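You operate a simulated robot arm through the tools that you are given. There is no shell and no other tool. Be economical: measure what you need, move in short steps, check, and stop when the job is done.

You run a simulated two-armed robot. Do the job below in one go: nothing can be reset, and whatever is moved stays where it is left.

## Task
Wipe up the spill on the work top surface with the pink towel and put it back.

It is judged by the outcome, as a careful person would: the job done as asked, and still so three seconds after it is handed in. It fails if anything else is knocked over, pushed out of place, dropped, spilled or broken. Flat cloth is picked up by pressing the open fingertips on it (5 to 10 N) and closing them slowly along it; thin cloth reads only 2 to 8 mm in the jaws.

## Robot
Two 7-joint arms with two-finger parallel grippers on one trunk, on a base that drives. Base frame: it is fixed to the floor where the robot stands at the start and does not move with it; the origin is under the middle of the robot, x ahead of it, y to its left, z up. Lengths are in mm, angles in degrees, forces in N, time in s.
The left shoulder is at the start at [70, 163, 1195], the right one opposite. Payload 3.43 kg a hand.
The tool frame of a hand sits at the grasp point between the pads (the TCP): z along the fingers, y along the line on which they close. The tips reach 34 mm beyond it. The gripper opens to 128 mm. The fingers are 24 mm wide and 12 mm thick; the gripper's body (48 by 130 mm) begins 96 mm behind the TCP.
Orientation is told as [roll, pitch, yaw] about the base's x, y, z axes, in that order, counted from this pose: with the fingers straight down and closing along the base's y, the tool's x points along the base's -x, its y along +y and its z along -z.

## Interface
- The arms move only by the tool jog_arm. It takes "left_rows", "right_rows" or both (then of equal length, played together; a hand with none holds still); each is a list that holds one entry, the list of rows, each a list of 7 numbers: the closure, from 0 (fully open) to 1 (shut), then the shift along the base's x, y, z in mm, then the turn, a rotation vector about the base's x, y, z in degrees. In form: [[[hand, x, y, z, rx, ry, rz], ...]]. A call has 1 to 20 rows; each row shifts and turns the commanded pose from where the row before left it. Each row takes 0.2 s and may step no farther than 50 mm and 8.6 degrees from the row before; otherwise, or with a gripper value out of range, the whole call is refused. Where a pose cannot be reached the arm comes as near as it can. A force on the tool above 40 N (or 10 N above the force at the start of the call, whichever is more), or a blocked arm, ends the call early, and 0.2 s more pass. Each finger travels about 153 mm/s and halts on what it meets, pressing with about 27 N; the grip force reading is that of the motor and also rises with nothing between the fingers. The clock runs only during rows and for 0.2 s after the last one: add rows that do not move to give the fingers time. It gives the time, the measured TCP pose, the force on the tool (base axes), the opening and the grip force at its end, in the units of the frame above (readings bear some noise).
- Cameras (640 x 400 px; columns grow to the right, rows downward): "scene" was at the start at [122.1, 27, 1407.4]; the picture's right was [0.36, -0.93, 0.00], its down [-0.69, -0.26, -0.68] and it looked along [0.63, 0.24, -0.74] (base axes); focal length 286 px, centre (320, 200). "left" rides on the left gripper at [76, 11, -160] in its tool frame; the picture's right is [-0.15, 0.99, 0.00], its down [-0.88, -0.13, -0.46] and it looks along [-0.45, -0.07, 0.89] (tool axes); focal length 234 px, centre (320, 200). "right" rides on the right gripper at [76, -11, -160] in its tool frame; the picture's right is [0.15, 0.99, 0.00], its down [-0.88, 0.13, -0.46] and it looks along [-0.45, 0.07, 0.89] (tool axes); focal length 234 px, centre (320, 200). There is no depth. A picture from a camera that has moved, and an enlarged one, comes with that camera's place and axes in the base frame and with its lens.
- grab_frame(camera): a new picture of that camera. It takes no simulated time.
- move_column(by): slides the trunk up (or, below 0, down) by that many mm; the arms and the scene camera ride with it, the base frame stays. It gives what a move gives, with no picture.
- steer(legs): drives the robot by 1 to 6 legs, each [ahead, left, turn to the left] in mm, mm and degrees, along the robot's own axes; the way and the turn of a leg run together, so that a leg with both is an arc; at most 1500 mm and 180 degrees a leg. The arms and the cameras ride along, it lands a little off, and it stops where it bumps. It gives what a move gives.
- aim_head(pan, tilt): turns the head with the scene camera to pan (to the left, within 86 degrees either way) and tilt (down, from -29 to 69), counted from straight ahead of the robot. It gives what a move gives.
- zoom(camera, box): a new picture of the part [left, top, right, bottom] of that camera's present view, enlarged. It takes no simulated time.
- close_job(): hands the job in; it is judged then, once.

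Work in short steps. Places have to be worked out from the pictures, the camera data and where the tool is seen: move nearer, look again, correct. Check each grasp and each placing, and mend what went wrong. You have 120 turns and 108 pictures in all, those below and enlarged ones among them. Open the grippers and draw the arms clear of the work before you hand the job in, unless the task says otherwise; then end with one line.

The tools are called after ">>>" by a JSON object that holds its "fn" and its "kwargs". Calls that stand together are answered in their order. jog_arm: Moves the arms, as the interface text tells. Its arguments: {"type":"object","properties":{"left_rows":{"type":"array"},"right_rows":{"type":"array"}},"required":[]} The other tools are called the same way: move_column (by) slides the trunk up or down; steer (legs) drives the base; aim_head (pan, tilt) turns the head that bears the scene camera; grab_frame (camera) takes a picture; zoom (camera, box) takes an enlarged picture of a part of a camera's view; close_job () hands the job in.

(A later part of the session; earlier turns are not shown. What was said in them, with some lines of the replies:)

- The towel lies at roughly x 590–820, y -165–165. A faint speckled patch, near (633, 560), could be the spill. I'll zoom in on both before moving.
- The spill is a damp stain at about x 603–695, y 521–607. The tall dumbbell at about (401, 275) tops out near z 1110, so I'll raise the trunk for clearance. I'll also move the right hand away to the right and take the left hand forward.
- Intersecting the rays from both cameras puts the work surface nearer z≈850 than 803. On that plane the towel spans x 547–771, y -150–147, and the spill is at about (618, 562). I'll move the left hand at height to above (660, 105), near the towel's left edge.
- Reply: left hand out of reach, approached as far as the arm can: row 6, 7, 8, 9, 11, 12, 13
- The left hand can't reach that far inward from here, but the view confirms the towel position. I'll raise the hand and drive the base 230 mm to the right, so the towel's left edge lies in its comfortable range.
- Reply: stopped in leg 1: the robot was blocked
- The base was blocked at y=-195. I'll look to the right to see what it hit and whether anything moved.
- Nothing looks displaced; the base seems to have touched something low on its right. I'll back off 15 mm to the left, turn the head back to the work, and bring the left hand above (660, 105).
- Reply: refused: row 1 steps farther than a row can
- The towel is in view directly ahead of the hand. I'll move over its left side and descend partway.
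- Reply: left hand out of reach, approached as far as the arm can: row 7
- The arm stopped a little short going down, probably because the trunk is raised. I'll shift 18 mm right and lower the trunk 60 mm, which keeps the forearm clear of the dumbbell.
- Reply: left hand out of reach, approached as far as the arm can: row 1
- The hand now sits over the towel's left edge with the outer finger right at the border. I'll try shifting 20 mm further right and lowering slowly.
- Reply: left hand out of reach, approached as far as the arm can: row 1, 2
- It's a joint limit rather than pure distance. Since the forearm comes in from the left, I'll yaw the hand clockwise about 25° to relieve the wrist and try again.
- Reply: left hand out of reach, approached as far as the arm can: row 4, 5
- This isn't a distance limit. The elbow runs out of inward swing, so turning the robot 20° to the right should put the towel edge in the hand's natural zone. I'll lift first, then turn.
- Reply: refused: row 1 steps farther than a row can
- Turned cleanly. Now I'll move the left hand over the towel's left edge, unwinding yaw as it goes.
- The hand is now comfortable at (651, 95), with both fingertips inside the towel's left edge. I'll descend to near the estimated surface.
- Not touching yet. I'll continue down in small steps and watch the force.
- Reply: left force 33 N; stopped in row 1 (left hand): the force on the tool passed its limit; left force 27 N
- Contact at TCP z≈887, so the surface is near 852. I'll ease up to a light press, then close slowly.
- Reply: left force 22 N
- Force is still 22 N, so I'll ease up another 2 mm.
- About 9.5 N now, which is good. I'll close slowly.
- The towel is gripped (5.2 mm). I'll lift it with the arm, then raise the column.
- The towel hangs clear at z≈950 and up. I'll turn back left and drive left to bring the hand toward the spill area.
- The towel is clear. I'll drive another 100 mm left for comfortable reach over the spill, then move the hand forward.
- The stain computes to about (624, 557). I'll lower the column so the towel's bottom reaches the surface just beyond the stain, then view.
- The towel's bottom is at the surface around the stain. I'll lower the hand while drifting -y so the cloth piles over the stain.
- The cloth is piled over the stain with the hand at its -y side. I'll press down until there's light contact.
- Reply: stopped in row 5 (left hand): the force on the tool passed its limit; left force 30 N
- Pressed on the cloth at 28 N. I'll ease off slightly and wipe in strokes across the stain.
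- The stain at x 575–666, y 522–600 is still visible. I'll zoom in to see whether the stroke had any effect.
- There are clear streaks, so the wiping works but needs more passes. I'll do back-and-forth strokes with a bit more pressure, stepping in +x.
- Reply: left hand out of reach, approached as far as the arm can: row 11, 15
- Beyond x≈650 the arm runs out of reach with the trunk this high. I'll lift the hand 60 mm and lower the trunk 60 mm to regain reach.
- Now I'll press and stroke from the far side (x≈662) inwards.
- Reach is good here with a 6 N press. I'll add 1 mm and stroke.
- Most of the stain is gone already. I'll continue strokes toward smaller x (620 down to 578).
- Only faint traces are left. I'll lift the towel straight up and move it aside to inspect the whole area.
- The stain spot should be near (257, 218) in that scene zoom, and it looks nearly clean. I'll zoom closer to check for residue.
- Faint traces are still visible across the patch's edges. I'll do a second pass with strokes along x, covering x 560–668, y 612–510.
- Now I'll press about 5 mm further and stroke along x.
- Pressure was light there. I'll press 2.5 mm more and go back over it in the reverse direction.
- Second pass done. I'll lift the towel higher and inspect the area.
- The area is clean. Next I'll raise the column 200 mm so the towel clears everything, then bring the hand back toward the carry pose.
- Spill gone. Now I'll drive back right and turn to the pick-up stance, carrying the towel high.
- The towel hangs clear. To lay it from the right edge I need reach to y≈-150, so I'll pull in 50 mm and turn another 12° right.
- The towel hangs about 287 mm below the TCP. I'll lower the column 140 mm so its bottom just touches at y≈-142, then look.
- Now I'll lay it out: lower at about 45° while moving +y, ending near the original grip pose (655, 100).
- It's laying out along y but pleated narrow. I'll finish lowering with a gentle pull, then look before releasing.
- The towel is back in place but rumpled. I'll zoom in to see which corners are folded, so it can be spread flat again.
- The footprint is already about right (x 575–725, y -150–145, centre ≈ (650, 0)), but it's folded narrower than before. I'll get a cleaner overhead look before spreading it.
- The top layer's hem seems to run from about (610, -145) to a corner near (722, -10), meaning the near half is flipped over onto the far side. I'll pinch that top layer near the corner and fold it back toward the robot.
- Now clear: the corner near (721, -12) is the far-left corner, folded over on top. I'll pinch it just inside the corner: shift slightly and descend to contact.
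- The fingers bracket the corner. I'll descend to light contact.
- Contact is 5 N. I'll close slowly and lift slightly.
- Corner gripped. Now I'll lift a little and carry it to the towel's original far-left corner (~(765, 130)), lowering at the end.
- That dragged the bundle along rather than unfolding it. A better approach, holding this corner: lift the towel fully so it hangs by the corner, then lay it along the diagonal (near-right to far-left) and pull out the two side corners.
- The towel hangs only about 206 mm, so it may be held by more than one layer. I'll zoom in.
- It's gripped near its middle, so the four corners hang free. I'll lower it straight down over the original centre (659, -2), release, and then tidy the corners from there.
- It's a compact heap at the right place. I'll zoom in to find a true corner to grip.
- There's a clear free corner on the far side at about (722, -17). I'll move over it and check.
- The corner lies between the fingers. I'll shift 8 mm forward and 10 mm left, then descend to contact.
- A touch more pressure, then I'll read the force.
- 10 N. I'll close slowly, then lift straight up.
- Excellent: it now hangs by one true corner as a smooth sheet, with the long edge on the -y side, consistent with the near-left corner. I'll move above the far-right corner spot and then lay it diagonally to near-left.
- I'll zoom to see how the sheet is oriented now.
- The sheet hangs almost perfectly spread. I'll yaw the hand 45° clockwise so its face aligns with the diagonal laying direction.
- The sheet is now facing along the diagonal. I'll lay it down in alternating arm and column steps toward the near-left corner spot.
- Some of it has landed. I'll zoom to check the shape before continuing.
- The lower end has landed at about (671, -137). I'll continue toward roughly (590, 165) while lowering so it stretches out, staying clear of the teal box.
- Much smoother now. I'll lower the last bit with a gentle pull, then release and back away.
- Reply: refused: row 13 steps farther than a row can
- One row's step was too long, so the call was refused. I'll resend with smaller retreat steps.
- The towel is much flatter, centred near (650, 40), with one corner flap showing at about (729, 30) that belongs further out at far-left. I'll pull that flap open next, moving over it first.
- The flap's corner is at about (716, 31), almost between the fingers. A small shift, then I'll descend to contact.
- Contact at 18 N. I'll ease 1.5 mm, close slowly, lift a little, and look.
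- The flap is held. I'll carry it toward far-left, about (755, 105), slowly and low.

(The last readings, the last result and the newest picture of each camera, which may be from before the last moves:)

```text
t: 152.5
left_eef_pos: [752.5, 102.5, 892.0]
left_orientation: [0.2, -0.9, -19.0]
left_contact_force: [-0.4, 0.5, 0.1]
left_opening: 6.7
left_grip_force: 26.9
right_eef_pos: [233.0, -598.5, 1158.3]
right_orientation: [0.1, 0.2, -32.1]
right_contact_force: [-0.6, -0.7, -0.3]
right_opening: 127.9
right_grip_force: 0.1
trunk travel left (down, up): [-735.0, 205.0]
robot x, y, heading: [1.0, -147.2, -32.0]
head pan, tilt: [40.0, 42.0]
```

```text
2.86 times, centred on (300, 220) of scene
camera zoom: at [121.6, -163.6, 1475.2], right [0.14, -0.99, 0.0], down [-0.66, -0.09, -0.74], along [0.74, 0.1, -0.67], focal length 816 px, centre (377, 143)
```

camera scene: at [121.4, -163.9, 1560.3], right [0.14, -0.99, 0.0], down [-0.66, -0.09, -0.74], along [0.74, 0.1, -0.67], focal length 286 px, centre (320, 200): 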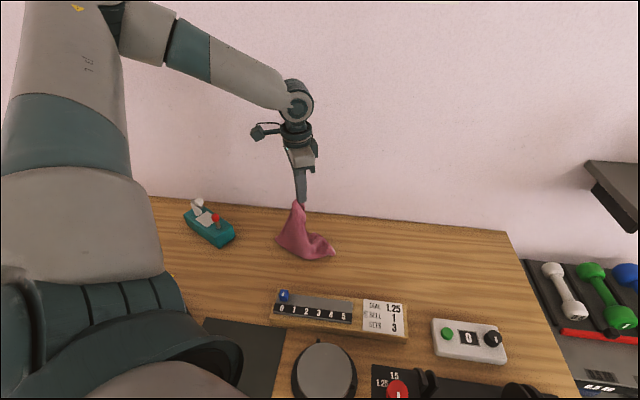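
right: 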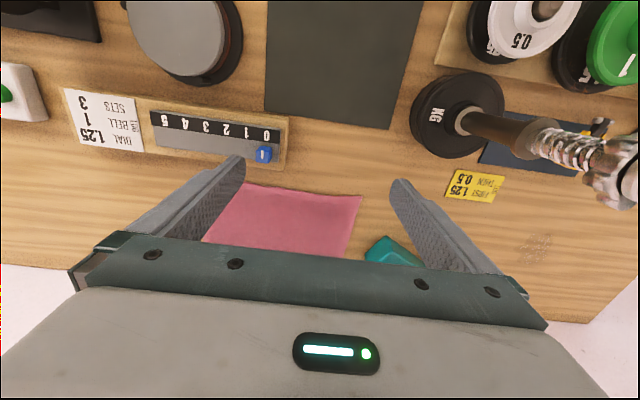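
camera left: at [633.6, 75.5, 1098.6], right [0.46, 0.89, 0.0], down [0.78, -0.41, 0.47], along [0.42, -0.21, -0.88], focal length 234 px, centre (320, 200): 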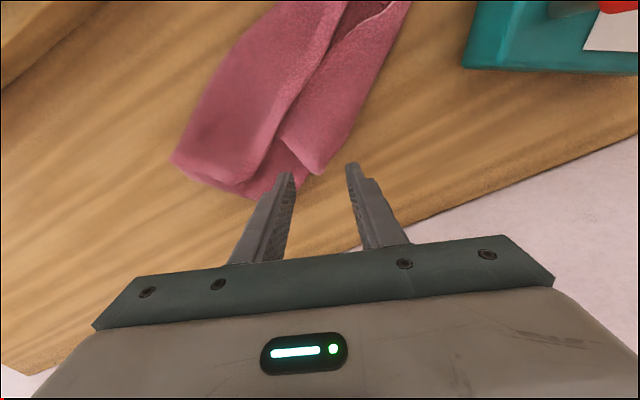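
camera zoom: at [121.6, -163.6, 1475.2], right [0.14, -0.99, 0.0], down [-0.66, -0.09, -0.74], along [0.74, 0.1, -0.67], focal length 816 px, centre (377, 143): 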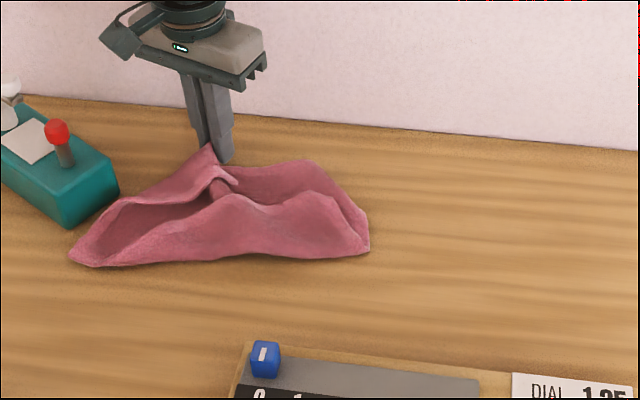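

The back opened up well. I'll release here and then pull the right end (tip ≈ (648, -84)) out toward the near-right.

>>> {"fn": "jog_arm", "kwargs": {"left_rows": [[[0.85, 0, 0, 0, 0, 0, 0], [0.65, 0, 0, 0, 0, 0, 0], [0.65, 0, 0, 0, 0, 0, 0], [0.65, 0, 0, 30, 0, 0, 0], [0.65, -10, -20, 40, 0, 0, 0], [0.65, -15, -30, 20, 0, 0, 0], [0.65, -20, -35, 0, 0, 0, 0], [0.65, -25, -35, 0, 0, 0, 0], [0.65, -22, -40, 0, 0, 0, 0], [0.65, 0, -15, 0, 0, 0, 0], [0.65, 0, 0, -30, 0, 0, 0], [0.65, 0, 0, 0, 0, 0, 0]]]}}

>>> {"fn": "grab_frame", "kwargs": {"camera": "left"}}

>>> {"fn": "zoom", "kwargs": {"camera": "scene", "box": [200, 150, 400, 290]}}

```text
t: 155.1
left_eef_pos: [658.9, -72.0, 952.0]
left_orientation: [0.2, -1.0, -19.0]
left_contact_force: [-0.5, -0.3, -0.2]
left_opening: 44.9
left_grip_force: 0.0
right_eef_pos: [231.3, -598.9, 1157.7]
right_orientation: [0.1, 0.1, -32.1]
right_contact_force: [0.2, 0.0, 0.1]
right_opening: 128.3
right_grip_force: 0.0
trunk travel left (down, up): [-735.0, 205.0]
robot x, y, heading: [-2.8, -144.7, -32.1]
head pan, tilt: [40.0, 42.0]
```

```text
20 pictures are left
camera left: at [588.3, -34.6, 1111.4], right [0.46, 0.89, 0.0], down [0.78, -0.41, 0.47], along [0.42, -0.21, -0.88], focal length 234 px, centre (320, 200)
```

left: 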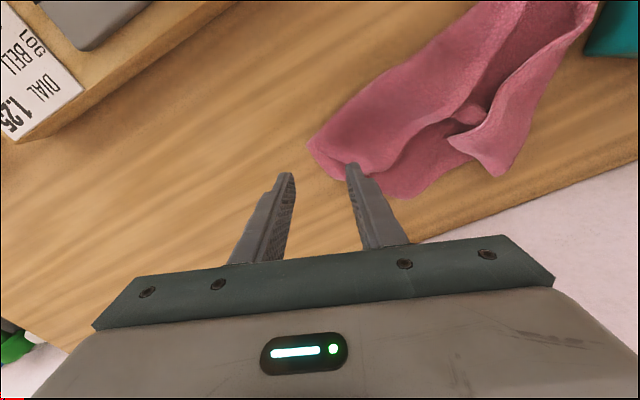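

```text
2.86 times, centred on (300, 220) of scene
camera zoom: at [121.2, -164.1, 1475.3], right [0.14, -0.99, 0.0], down [-0.66, -0.09, -0.74], along [0.74, 0.1, -0.67], focal length 816 px, centre (377, 143)
```

zoom: 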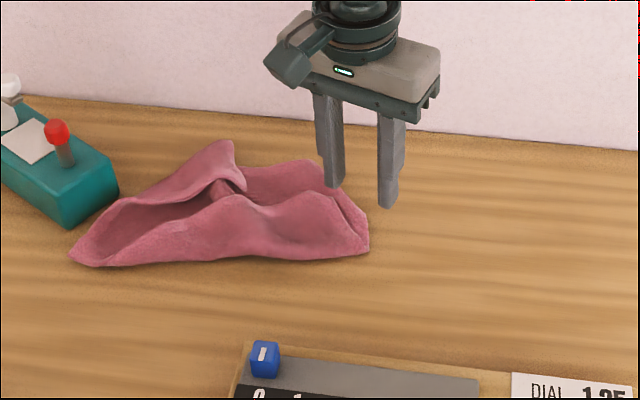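

The right end lies at about (646..700, -75..-40). I'll grip just inside it at (664, -54) and draw the towel about 60 mm to the right to straighten and recentre it.

>>> {"fn": "jog_arm", "kwargs": {"left_rows": [[[0.65, 4, 18, -20, 0, 0, 0], [0.65, 0, 0, -20, 0, 0, 0], [0.65, 0, 0, -10, 0, 0, 0], [0.65, 0, 0, -5, 0, 0, 0], [0.65, 0, 0, -3, 0, 0, 0], [0.65, 0, 0, 0, 0, 0, 0]]]}}

```text
t: 156.5
left_eef_pos: [664.3, -52.7, 895.0]
left_orientation: [0.1, -0.9, -19.0]
left_contact_force: [0.3, -0.2, 0.0]
left_opening: 44.9
left_grip_force: 0.0
right_eef_pos: [232.7, -598.7, 1157.6]
right_orientation: [0.0, 0.1, -31.9]
right_contact_force: [0.0, 0.1, -0.7]
right_opening: 128.1
right_grip_force: 0.2
trunk travel left (down, up): [-735.0, 205.0]
robot x, y, heading: [-3.6, -147.4, -31.8]
head pan, tilt: [40.0, 42.0]
```

No contact yet, so I'll go a few mm further.

>>> {"fn": "jog_arm", "kwargs": {"left_rows": [[[0.65, 0, 0, -3, 0, 0, 0], [0.65, 0, 0, -2, 0, 0, 0], [0.65, 0, 0, -2, 0, 0, 0], [0.65, 0, 0, -1, 0, 0, 0], [0.65, 0, 0, 0, 0, 0, 0]]]}}

```text
t: 157.7
left_eef_pos: [663.8, -52.8, 889.6]
left_orientation: [0.1, -1.2, -19.0]
left_contact_force: [2.6, 3.5, 20.1]
left_opening: 45.2
left_grip_force: 0.5
right_eef_pos: [231.3, -598.8, 1158.7]
right_orientation: [0.1, 0.1, -32.1]
right_contact_force: [0.1, 0.0, -0.2]
right_opening: 127.8
right_grip_force: 0.0
trunk travel left (down, up): [-735.0, 205.0]
robot x, y, heading: [-1.0, -149.2, -31.8]
head pan, tilt: [40.0, 42.0]
```

I'll ease 2 mm, close slowly, then pull right at low height.

>>> {"fn": "jog_arm", "kwargs": {"left_rows": [[[0.65, 0, 0, 2, 0, 0, 0], [0.69, 0, 0, 0, 0, 0, 0], [0.72, 0, 0, 0, 0, 0, 0], [0.75, 0, 0, 0, 0, 0, 0], [0.78, 0, 0, 0, 0, 0, 0], [0.81, 0, 0, 0, 0, 0, 0], [0.84, 0, 0, 0, 0, 0, 0], [0.87, 0, 0, 0, 0, 0, 0], [0.9, 0, 0, 0, 0, 0, 0], [0.93, 0, 0, 0, 0, 0, 0], [1, 0, 0, 0, 0, 0, 0], [1, 0, 0, 0, 0, 0, 0], [1, 0, -5, 8, 0, 0, 0], [1, -3, -14, 4, 0, 0, 0], [1, -3, -14, 0, 0, 0, 0], [1, -3, -14, 0, 0, 0, 0], [1, -3, -14, 0, 0, 0, 0], [1, -3, -14, -4, 0, 0, 0], [1, 0, 0, 0, 0, 0, 0]]]}}

>>> {"fn": "zoom", "kwargs": {"camera": "scene", "box": [200, 150, 400, 290]}}

```text
t: 161.7
left_eef_pos: [649.1, -128.7, 896.7]
left_orientation: [0.1, -0.8, -18.9]
left_contact_force: [-0.2, 0.8, -0.2]
left_opening: 7.3
left_grip_force: 27.4
right_eef_pos: [232.6, -598.9, 1158.9]
right_orientation: [0.0, 0.3, -32.0]
right_contact_force: [-0.5, 0.7, 0.8]
right_opening: 128.0
right_grip_force: 0.1
trunk travel left (down, up): [-735.0, 205.0]
robot x, y, heading: [-1.0, -148.8, -31.9]
head pan, tilt: [40.0, 42.0]
```

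```text
2.86 times, centred on (300, 220) of scene
camera zoom: at [121.7, -163.2, 1475.2], right [0.14, -0.99, 0.0], down [-0.66, -0.09, -0.74], along [0.74, 0.1, -0.67], focal length 816 px, centre (377, 143)
```

zoom: 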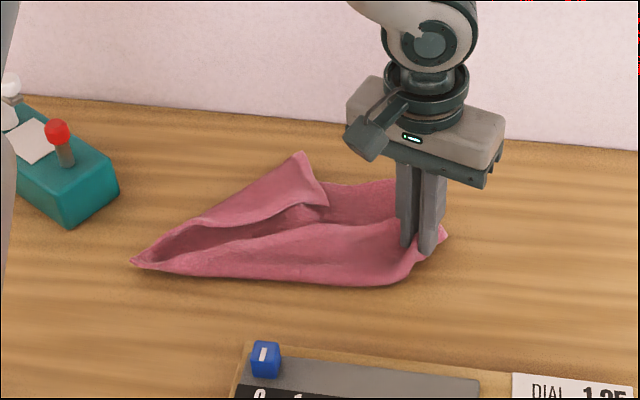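

It now spans about x 590–765, y -150–145, which closely matches the original footprint. I'll release and lift clear.

>>> {"fn": "jog_arm", "kwargs": {"left_rows": [[[1, 0, 0, -5, 0, 0, 0], [0.9, 0, 0, 0, 0, 0, 0], [0.8, 0, 0, 0, 0, 0, 0], [0.75, 0, 0, 0, 0, 0, 0], [0.75, 0, 0, 20, 0, 0, 0], [0.75, 0, 0, 40, 0, 0, 0], [0.6, 0, 0, 40, 0, 0, 0], [0.4, -10, 20, 40, 0, 0, 0], [0.2, -20, 30, 30, 0, 0, 0], [0, -30, 30, 20, 0, 0, 0], [0, 0, 0, 0, 0, 0, 0]]]}}

>>> {"fn": "move_column", "kwargs": {"by": 120}}

>>> {"fn": "grab_frame", "kwargs": {"camera": "scene"}}

```text
t: 164.1
left_eef_pos: [590.6, -49.6, 1079.3]
left_orientation: [0.1, -0.8, -19.1]
left_contact_force: [-0.1, 0.4, 0.5]
left_opening: 128.1
left_grip_force: 0.0
right_eef_pos: [233.4, -598.8, 1158.4]
right_orientation: [0.0, 0.1, -32.0]
right_contact_force: [0.0, 0.0, 0.6]
right_opening: 128.3
right_grip_force: 0.0
trunk travel left (down, up): [-735.0, 205.0]
robot x, y, heading: [-2.1, -147.5, -31.8]
head pan, tilt: [40.0, 42.0]
```

```text
t: 165.6
left_eef_pos: [590.0, -48.7, 1201.9]
left_orientation: [0.0, -0.9, -19.0]
left_contact_force: [-0.4, 0.8, 0.0]
left_opening: 128.3
left_grip_force: 0.1
right_eef_pos: [232.7, -598.1, 1278.3]
right_orientation: [0.0, 0.1, -32.0]
right_contact_force: [-0.3, -0.1, -0.6]
right_opening: 128.0
right_grip_force: 0.0
trunk travel left (down, up): [-855.0, 85.0]
robot x, y, heading: [-2.0, -146.2, -31.7]
head pan, tilt: [40.0, 42.0]
```

```text
17 pictures are left
camera scene: at [121.8, -163.7, 1595.1], right [0.14, -0.99, 0.0], down [-0.66, -0.09, -0.74], along [0.74, 0.1, -0.67], focal length 286 px, centre (320, 200)
```

scene: 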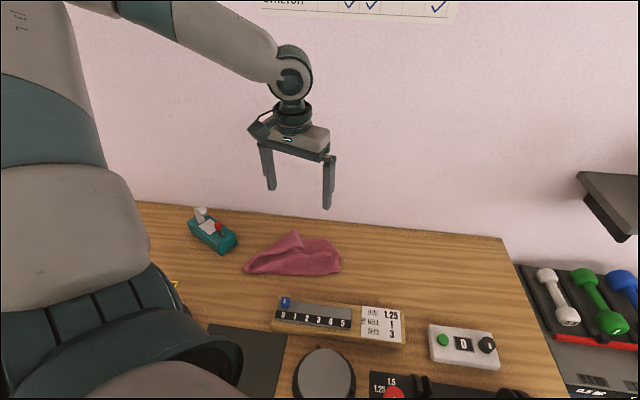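

The towel is back in place. For a final check of the spill area and the other items, I'll raise further, turn the base back left, and look.

>>> {"fn": "move_column", "kwargs": {"by": 80}}

>>> {"fn": "steer", "kwargs": {"legs": [[0, 0, 32], [0, 140, 0]]}}

>>> {"fn": "aim_head", "kwargs": {"pan": 30, "tilt": 45}}

>>> {"fn": "grab_frame", "kwargs": {"camera": "scene"}}

```text
t: 166.8
left_eef_pos: [589.1, -48.3, 1281.1]
left_orientation: [0.3, -0.8, -19.0]
left_contact_force: [0.2, 0.8, -0.4]
left_opening: 128.0
left_grip_force: 0.1
right_eef_pos: [231.4, -597.6, 1358.2]
right_orientation: [0.1, 0.1, -32.0]
right_contact_force: [0.2, 0.2, 0.4]
right_opening: 128.0
right_grip_force: 0.0
trunk travel left (down, up): [-935.0, 5.0]
robot x, y, heading: [-3.0, -144.8, -32.2]
head pan, tilt: [40.0, 42.0]
```

```text
t: 169.6
left_eef_pos: [446.7, 384.5, 1282.8]
left_orientation: [0.2, -0.8, 12.8]
left_contact_force: [-0.3, 0.0, -0.2]
left_opening: 128.0
left_grip_force: 0.0
right_eef_pos: [435.8, -271.0, 1358.4]
right_orientation: [0.1, 0.1, -0.1]
right_contact_force: [0.3, 0.6, 0.3]
right_opening: 128.2
right_grip_force: 0.1
trunk travel left (down, up): [-935.0, 5.0]
robot x, y, heading: [1.2, -6.6, -0.2]
head pan, tilt: [40.0, 42.0]
```

```text
t: 170.3
left_eef_pos: [448.3, 387.3, 1281.0]
left_orientation: [0.1, -0.8, 12.7]
left_contact_force: [-0.2, 0.3, 0.1]
left_opening: 128.3
left_grip_force: 0.1
right_eef_pos: [436.4, -269.1, 1357.4]
right_orientation: [0.1, 0.1, -0.2]
right_contact_force: [-0.3, 0.2, -0.2]
right_opening: 127.9
right_grip_force: 0.0
trunk travel left (down, up): [-935.0, 5.0]
robot x, y, heading: [-3.4, -7.7, 0.1]
head pan, tilt: [30.0, 45.0]
```

```text
16 pictures are left
camera scene: at [117.1, 30.3, 1670.9], right [0.5, -0.87, 0.0], down [-0.61, -0.35, -0.71], along [0.61, 0.35, -0.71], focal length 286 px, centre (320, 200)
```

scene: 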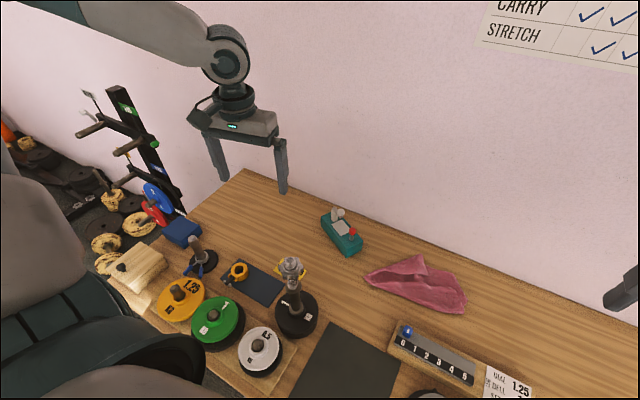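

I'll take one close look at the wiped spot and the towel before handing in.

>>> {"fn": "zoom", "kwargs": {"camera": "scene", "box": [210, 170, 330, 260]}}

>>> {"fn": "zoom", "kwargs": {"camera": "scene", "box": [300, 190, 500, 340]}}

```text
4.44 times, centred on (270, 215) of scene
camera zoom: at [117.1, 30.3, 1670.9], right [0.5, -0.87, 0.0], down [-0.61, -0.35, -0.71], along [0.61, 0.35, -0.71], focal length 1269 px, centre (542, 133)
```

zoom: 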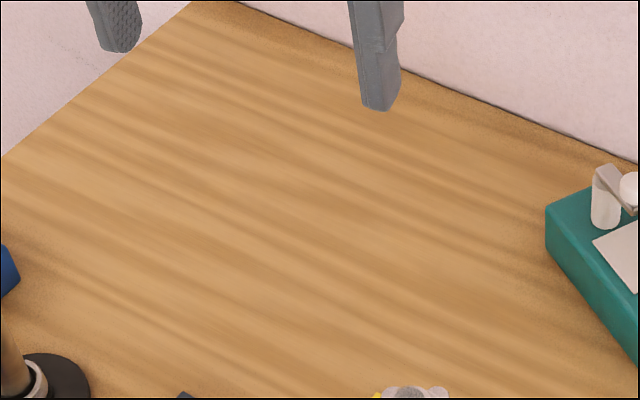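

```text
2.67 times, centred on (400, 265) of scene
camera zoom: at [117.1, 30.3, 1670.9], right [0.5, -0.87, 0.0], down [-0.61, -0.35, -0.71], along [0.61, 0.35, -0.71], focal length 761 px, centre (107, 27)
```

zoom: 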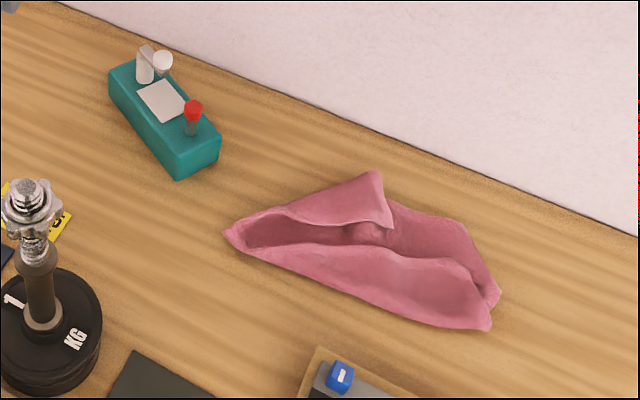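

The spot is clean, the towel is back in its place, the other items look undisturbed, and both grippers are open and clear. Handing in.

>>> {"fn": "close_job", "kwargs": {}}

```text
The job is handed in.
```

I wiped up the spill with the pink towel; the last pictures show that spot clean. The towel is back in its original place, laid out but slightly folded rather than fully flat. The base bumped something low on its right once while driving, but nothing looked displaced.
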